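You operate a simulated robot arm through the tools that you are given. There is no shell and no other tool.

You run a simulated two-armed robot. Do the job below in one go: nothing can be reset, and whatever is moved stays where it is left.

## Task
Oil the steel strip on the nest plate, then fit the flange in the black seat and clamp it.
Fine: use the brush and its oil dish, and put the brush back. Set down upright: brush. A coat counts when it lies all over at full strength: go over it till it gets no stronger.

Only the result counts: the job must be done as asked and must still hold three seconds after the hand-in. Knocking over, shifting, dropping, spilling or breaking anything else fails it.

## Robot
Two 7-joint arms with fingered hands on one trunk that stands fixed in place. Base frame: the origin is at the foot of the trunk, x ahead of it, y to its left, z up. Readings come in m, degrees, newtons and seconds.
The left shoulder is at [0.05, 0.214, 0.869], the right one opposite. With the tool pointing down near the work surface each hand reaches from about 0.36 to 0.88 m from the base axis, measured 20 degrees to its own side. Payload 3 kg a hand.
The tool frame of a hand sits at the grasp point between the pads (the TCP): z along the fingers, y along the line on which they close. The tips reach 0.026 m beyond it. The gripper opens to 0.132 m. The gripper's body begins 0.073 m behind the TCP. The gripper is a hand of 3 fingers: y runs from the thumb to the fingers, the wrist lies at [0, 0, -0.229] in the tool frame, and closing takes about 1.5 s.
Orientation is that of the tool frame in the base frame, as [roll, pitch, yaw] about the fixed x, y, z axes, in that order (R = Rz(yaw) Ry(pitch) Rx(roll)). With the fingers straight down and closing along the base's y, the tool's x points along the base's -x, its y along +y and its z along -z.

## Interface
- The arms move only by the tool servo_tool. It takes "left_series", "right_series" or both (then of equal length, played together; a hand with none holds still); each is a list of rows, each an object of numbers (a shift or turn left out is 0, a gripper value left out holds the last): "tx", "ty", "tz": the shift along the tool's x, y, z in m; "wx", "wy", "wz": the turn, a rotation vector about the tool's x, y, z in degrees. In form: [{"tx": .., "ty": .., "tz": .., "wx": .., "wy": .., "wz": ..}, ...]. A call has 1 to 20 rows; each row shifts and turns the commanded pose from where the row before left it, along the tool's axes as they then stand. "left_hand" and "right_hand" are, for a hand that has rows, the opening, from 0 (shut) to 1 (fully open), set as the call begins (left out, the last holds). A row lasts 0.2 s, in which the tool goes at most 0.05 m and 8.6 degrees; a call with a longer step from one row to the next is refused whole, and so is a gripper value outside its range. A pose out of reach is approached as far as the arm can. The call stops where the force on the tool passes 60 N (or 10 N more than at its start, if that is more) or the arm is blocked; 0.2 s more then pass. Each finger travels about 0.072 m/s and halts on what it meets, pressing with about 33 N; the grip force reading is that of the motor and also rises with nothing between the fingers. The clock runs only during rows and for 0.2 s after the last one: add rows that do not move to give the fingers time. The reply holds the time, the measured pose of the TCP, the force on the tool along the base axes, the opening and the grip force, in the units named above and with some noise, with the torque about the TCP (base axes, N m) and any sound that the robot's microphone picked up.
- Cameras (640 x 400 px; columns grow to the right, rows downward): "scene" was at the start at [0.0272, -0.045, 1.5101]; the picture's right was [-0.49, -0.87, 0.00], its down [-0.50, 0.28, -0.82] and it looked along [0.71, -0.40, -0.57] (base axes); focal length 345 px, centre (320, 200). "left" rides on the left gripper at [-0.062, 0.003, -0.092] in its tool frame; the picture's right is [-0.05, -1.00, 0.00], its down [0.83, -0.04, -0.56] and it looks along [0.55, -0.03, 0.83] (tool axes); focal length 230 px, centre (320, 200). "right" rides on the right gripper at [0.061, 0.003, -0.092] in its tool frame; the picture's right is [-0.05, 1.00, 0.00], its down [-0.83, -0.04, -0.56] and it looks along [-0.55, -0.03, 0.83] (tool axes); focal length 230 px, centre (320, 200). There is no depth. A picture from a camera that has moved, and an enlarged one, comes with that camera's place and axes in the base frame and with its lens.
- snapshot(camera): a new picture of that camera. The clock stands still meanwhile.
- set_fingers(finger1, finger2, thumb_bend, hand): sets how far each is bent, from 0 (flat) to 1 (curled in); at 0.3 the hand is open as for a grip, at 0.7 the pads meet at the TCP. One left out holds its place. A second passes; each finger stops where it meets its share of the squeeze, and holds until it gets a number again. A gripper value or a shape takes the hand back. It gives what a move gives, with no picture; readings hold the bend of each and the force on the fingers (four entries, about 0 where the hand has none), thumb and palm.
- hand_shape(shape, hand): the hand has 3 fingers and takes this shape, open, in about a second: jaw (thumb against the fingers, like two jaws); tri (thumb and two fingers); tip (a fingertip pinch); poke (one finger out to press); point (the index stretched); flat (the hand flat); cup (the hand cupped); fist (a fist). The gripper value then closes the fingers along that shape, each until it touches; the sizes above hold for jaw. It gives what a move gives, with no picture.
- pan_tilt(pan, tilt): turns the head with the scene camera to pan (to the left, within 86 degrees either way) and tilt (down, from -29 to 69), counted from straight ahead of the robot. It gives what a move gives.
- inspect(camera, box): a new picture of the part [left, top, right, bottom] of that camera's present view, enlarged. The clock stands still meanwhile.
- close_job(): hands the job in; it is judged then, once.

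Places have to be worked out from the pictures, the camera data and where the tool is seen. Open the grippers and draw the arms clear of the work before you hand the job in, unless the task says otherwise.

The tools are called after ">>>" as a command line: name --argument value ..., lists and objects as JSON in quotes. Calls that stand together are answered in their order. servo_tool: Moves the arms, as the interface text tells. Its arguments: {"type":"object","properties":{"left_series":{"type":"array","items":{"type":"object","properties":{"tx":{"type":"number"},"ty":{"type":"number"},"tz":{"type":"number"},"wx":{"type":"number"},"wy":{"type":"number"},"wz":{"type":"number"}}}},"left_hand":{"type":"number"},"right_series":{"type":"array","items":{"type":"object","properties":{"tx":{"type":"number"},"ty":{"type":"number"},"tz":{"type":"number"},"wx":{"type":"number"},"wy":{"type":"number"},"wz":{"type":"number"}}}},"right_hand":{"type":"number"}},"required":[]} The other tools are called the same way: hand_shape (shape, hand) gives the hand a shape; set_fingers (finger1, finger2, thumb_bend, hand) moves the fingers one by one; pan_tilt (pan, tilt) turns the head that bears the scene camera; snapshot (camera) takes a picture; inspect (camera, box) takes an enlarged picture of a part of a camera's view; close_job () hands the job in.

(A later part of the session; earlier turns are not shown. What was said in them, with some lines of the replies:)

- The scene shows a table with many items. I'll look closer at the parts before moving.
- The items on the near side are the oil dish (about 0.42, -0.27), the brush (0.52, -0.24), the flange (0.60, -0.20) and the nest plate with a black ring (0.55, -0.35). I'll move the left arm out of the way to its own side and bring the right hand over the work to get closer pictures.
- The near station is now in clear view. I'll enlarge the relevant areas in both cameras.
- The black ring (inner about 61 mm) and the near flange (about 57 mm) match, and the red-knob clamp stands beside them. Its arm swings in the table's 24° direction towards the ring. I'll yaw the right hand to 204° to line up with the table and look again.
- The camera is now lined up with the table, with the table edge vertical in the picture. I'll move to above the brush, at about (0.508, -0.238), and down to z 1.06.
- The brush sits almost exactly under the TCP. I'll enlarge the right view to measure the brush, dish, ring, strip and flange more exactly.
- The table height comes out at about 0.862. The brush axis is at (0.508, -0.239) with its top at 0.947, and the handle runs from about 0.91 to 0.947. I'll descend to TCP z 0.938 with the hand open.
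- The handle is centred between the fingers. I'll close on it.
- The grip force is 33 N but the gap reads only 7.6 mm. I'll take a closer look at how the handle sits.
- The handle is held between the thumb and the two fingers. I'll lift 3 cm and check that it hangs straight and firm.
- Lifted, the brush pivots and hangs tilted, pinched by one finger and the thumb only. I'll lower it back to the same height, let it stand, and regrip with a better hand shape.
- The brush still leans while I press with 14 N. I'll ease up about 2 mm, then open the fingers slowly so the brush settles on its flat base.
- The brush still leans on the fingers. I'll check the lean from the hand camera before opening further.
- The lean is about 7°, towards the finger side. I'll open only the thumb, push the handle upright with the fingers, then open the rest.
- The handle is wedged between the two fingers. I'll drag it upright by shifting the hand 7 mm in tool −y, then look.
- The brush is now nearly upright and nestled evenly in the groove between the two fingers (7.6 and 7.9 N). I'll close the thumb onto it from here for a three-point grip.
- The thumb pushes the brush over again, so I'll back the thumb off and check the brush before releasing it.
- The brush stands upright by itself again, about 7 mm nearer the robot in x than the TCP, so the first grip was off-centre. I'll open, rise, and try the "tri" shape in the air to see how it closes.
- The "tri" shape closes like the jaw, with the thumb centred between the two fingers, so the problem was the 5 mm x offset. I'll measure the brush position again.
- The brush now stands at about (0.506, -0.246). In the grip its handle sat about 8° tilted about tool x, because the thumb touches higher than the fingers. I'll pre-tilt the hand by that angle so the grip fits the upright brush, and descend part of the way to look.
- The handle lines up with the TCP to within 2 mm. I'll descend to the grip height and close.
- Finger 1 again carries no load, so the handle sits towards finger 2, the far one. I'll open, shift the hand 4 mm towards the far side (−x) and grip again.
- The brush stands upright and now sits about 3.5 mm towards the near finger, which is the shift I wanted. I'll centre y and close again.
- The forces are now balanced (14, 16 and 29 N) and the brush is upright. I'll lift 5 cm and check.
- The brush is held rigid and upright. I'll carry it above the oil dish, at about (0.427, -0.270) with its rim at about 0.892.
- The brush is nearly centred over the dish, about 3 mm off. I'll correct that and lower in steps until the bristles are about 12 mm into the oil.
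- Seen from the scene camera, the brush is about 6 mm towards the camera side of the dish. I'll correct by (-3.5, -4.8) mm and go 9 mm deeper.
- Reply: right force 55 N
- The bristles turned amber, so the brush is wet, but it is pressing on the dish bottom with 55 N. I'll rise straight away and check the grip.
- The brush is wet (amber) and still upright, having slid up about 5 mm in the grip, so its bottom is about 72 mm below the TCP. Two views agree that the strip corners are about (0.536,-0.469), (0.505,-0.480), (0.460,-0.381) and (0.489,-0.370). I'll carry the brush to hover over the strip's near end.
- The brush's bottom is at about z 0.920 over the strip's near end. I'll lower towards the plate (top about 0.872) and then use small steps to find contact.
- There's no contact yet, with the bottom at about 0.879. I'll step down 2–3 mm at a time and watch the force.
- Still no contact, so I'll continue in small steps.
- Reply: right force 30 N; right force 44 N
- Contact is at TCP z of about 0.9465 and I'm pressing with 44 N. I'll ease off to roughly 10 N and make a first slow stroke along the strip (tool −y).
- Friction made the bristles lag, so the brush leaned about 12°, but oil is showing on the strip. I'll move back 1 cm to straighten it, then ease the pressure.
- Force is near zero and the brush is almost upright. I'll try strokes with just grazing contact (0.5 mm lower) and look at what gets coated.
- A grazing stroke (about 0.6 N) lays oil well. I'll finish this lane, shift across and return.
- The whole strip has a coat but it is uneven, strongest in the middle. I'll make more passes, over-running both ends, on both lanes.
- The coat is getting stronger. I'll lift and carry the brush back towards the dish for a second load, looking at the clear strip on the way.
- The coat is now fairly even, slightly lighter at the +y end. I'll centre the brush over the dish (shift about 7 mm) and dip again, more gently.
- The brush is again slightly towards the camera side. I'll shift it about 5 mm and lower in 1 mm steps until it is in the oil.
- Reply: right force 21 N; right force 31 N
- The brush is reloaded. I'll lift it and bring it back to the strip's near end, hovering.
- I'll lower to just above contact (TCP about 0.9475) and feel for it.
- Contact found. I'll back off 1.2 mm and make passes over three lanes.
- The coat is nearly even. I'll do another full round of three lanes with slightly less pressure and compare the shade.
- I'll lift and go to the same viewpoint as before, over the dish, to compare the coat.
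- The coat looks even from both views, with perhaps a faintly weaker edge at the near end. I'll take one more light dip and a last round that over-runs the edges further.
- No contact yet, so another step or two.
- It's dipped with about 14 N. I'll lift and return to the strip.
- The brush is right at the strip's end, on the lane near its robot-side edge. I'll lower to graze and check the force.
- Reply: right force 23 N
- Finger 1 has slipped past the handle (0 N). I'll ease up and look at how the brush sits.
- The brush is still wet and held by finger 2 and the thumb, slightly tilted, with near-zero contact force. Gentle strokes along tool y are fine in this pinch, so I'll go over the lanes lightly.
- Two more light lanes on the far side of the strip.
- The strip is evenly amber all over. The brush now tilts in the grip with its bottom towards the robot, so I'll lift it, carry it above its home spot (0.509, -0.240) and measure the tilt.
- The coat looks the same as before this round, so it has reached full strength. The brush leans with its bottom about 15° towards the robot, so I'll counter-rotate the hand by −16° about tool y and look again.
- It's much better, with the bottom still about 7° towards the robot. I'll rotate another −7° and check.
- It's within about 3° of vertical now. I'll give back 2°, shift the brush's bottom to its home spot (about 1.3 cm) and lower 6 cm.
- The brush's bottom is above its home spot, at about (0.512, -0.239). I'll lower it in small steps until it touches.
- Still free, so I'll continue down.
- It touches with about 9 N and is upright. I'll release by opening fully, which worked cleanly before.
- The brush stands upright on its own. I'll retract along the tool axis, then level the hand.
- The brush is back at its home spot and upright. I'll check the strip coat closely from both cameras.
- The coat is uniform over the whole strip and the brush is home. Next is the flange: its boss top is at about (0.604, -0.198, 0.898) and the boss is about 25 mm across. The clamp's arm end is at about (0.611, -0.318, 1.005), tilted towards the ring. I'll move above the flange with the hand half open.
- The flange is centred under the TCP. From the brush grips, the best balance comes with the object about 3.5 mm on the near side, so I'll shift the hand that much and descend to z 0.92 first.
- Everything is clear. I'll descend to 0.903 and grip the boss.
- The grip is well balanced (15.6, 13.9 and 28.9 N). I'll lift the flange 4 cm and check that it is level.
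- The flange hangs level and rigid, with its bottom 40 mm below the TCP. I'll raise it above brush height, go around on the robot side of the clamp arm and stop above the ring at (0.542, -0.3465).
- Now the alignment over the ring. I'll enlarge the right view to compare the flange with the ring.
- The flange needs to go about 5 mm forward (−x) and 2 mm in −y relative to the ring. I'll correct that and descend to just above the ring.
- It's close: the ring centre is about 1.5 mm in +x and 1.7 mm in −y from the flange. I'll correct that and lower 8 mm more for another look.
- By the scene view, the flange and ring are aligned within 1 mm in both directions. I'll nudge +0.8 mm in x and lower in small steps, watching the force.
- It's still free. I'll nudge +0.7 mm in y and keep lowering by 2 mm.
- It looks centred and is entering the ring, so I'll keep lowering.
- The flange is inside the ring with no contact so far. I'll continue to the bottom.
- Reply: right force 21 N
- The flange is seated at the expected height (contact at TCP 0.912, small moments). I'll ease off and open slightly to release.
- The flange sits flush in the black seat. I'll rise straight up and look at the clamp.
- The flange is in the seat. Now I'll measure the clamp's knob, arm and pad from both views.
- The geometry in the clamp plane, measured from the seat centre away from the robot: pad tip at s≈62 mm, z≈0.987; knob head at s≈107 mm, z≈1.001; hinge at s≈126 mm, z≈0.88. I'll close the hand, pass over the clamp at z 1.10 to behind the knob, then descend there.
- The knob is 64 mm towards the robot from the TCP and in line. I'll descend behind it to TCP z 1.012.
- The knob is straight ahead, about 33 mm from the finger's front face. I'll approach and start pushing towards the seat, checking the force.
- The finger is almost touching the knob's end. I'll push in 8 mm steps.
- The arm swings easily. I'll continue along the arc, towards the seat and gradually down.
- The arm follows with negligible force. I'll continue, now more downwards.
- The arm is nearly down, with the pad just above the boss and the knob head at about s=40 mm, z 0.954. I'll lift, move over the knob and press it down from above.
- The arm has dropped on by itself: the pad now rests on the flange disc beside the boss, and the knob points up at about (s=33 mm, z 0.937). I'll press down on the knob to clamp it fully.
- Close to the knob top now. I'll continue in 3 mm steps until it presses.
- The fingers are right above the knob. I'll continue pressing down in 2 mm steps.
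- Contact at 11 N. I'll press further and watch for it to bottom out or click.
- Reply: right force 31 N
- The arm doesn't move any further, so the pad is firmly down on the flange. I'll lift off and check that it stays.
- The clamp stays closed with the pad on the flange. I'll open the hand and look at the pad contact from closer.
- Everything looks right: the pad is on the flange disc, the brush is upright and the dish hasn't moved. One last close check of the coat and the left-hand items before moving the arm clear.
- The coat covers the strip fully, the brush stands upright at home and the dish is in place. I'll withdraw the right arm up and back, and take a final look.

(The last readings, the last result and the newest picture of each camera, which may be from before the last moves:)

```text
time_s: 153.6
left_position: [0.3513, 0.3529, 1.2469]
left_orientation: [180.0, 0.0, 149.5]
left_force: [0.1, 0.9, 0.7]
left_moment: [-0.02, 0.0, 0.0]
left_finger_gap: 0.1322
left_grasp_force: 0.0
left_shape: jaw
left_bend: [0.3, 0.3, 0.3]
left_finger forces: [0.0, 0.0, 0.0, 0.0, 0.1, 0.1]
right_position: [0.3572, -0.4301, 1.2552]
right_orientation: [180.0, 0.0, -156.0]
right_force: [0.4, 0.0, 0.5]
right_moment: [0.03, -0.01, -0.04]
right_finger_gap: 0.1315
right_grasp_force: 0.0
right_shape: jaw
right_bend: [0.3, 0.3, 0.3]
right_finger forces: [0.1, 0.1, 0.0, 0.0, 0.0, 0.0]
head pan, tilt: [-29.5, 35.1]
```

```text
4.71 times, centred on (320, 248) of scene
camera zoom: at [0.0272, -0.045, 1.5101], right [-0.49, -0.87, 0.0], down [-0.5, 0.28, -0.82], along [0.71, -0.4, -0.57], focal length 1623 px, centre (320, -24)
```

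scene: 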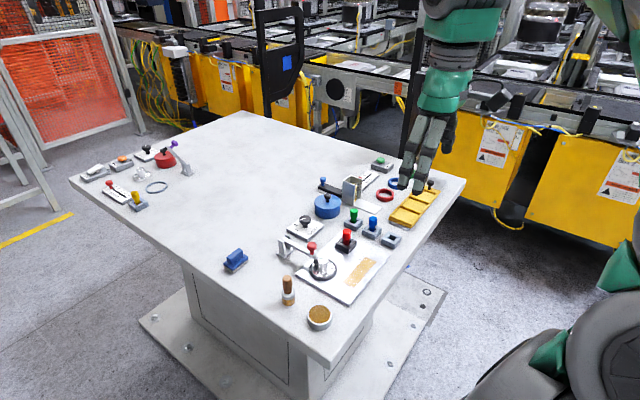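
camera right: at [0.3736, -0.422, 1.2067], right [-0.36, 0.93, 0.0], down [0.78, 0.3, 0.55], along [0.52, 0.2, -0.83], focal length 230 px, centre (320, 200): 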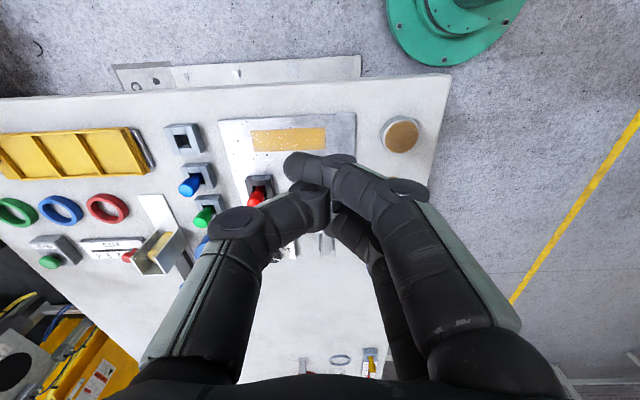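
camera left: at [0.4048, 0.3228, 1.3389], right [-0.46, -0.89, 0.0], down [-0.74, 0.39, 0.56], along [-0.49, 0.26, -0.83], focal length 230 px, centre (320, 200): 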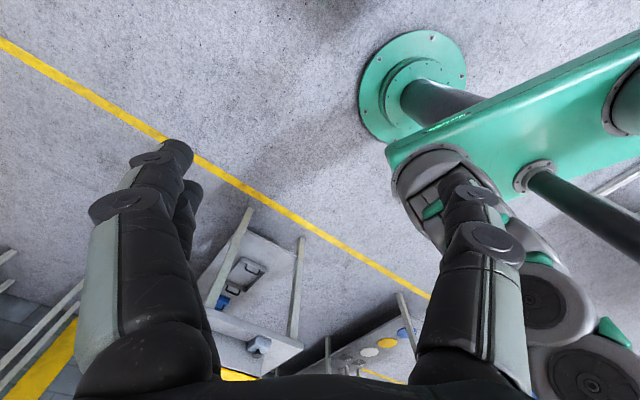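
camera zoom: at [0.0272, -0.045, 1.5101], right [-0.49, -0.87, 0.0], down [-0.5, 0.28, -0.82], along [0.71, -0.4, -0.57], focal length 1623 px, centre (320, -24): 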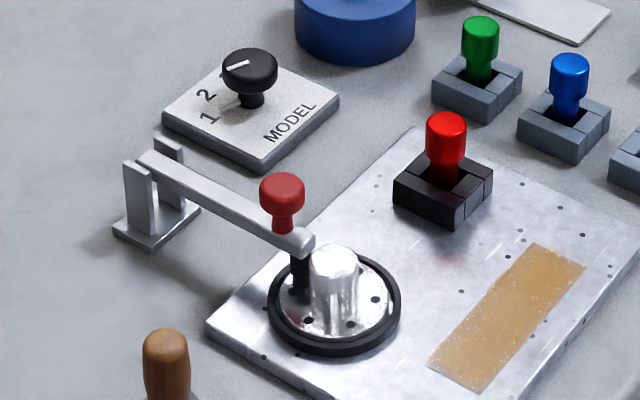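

The strip is coated, the flange is seated and clamped, and the brush is upright at home. Both hands are open and clear of the work, so I'm handing the job in.

>>> close_job

```text
The job is handed in.
```

I oiled the steel strip, seated the flange in the black ring, clamped it and put the brush back. The job is handed in, but I haven't seen the judge's verdict.

- **Oil coat:** The strip is amber all over. After the third dip, another round of strokes made no visible difference. Some parts look brighter than others depending on the camera angle, which I took to be lighting.
- **Brush:** It stands upright within a couple of millimetres of where it started, by the camera views. My first grips on it slipped and made it lean, but it never fell over.
- **Dish:** It hasn't moved. The first dip pressed on it with about 55 N; the later dips were lighter.
- **Flange and clamp:** The flange sits flush in the ring. The clamp arm is down with its pad on the flange disc beside the boss. A further press of about 30 N on the knob didn't move it, and it stayed down after I let go. I heard no click, so I can't confirm a latch beyond that.

Both hands are open and clear of the work. In the final pictures I saw nothing else moved or knocked over.
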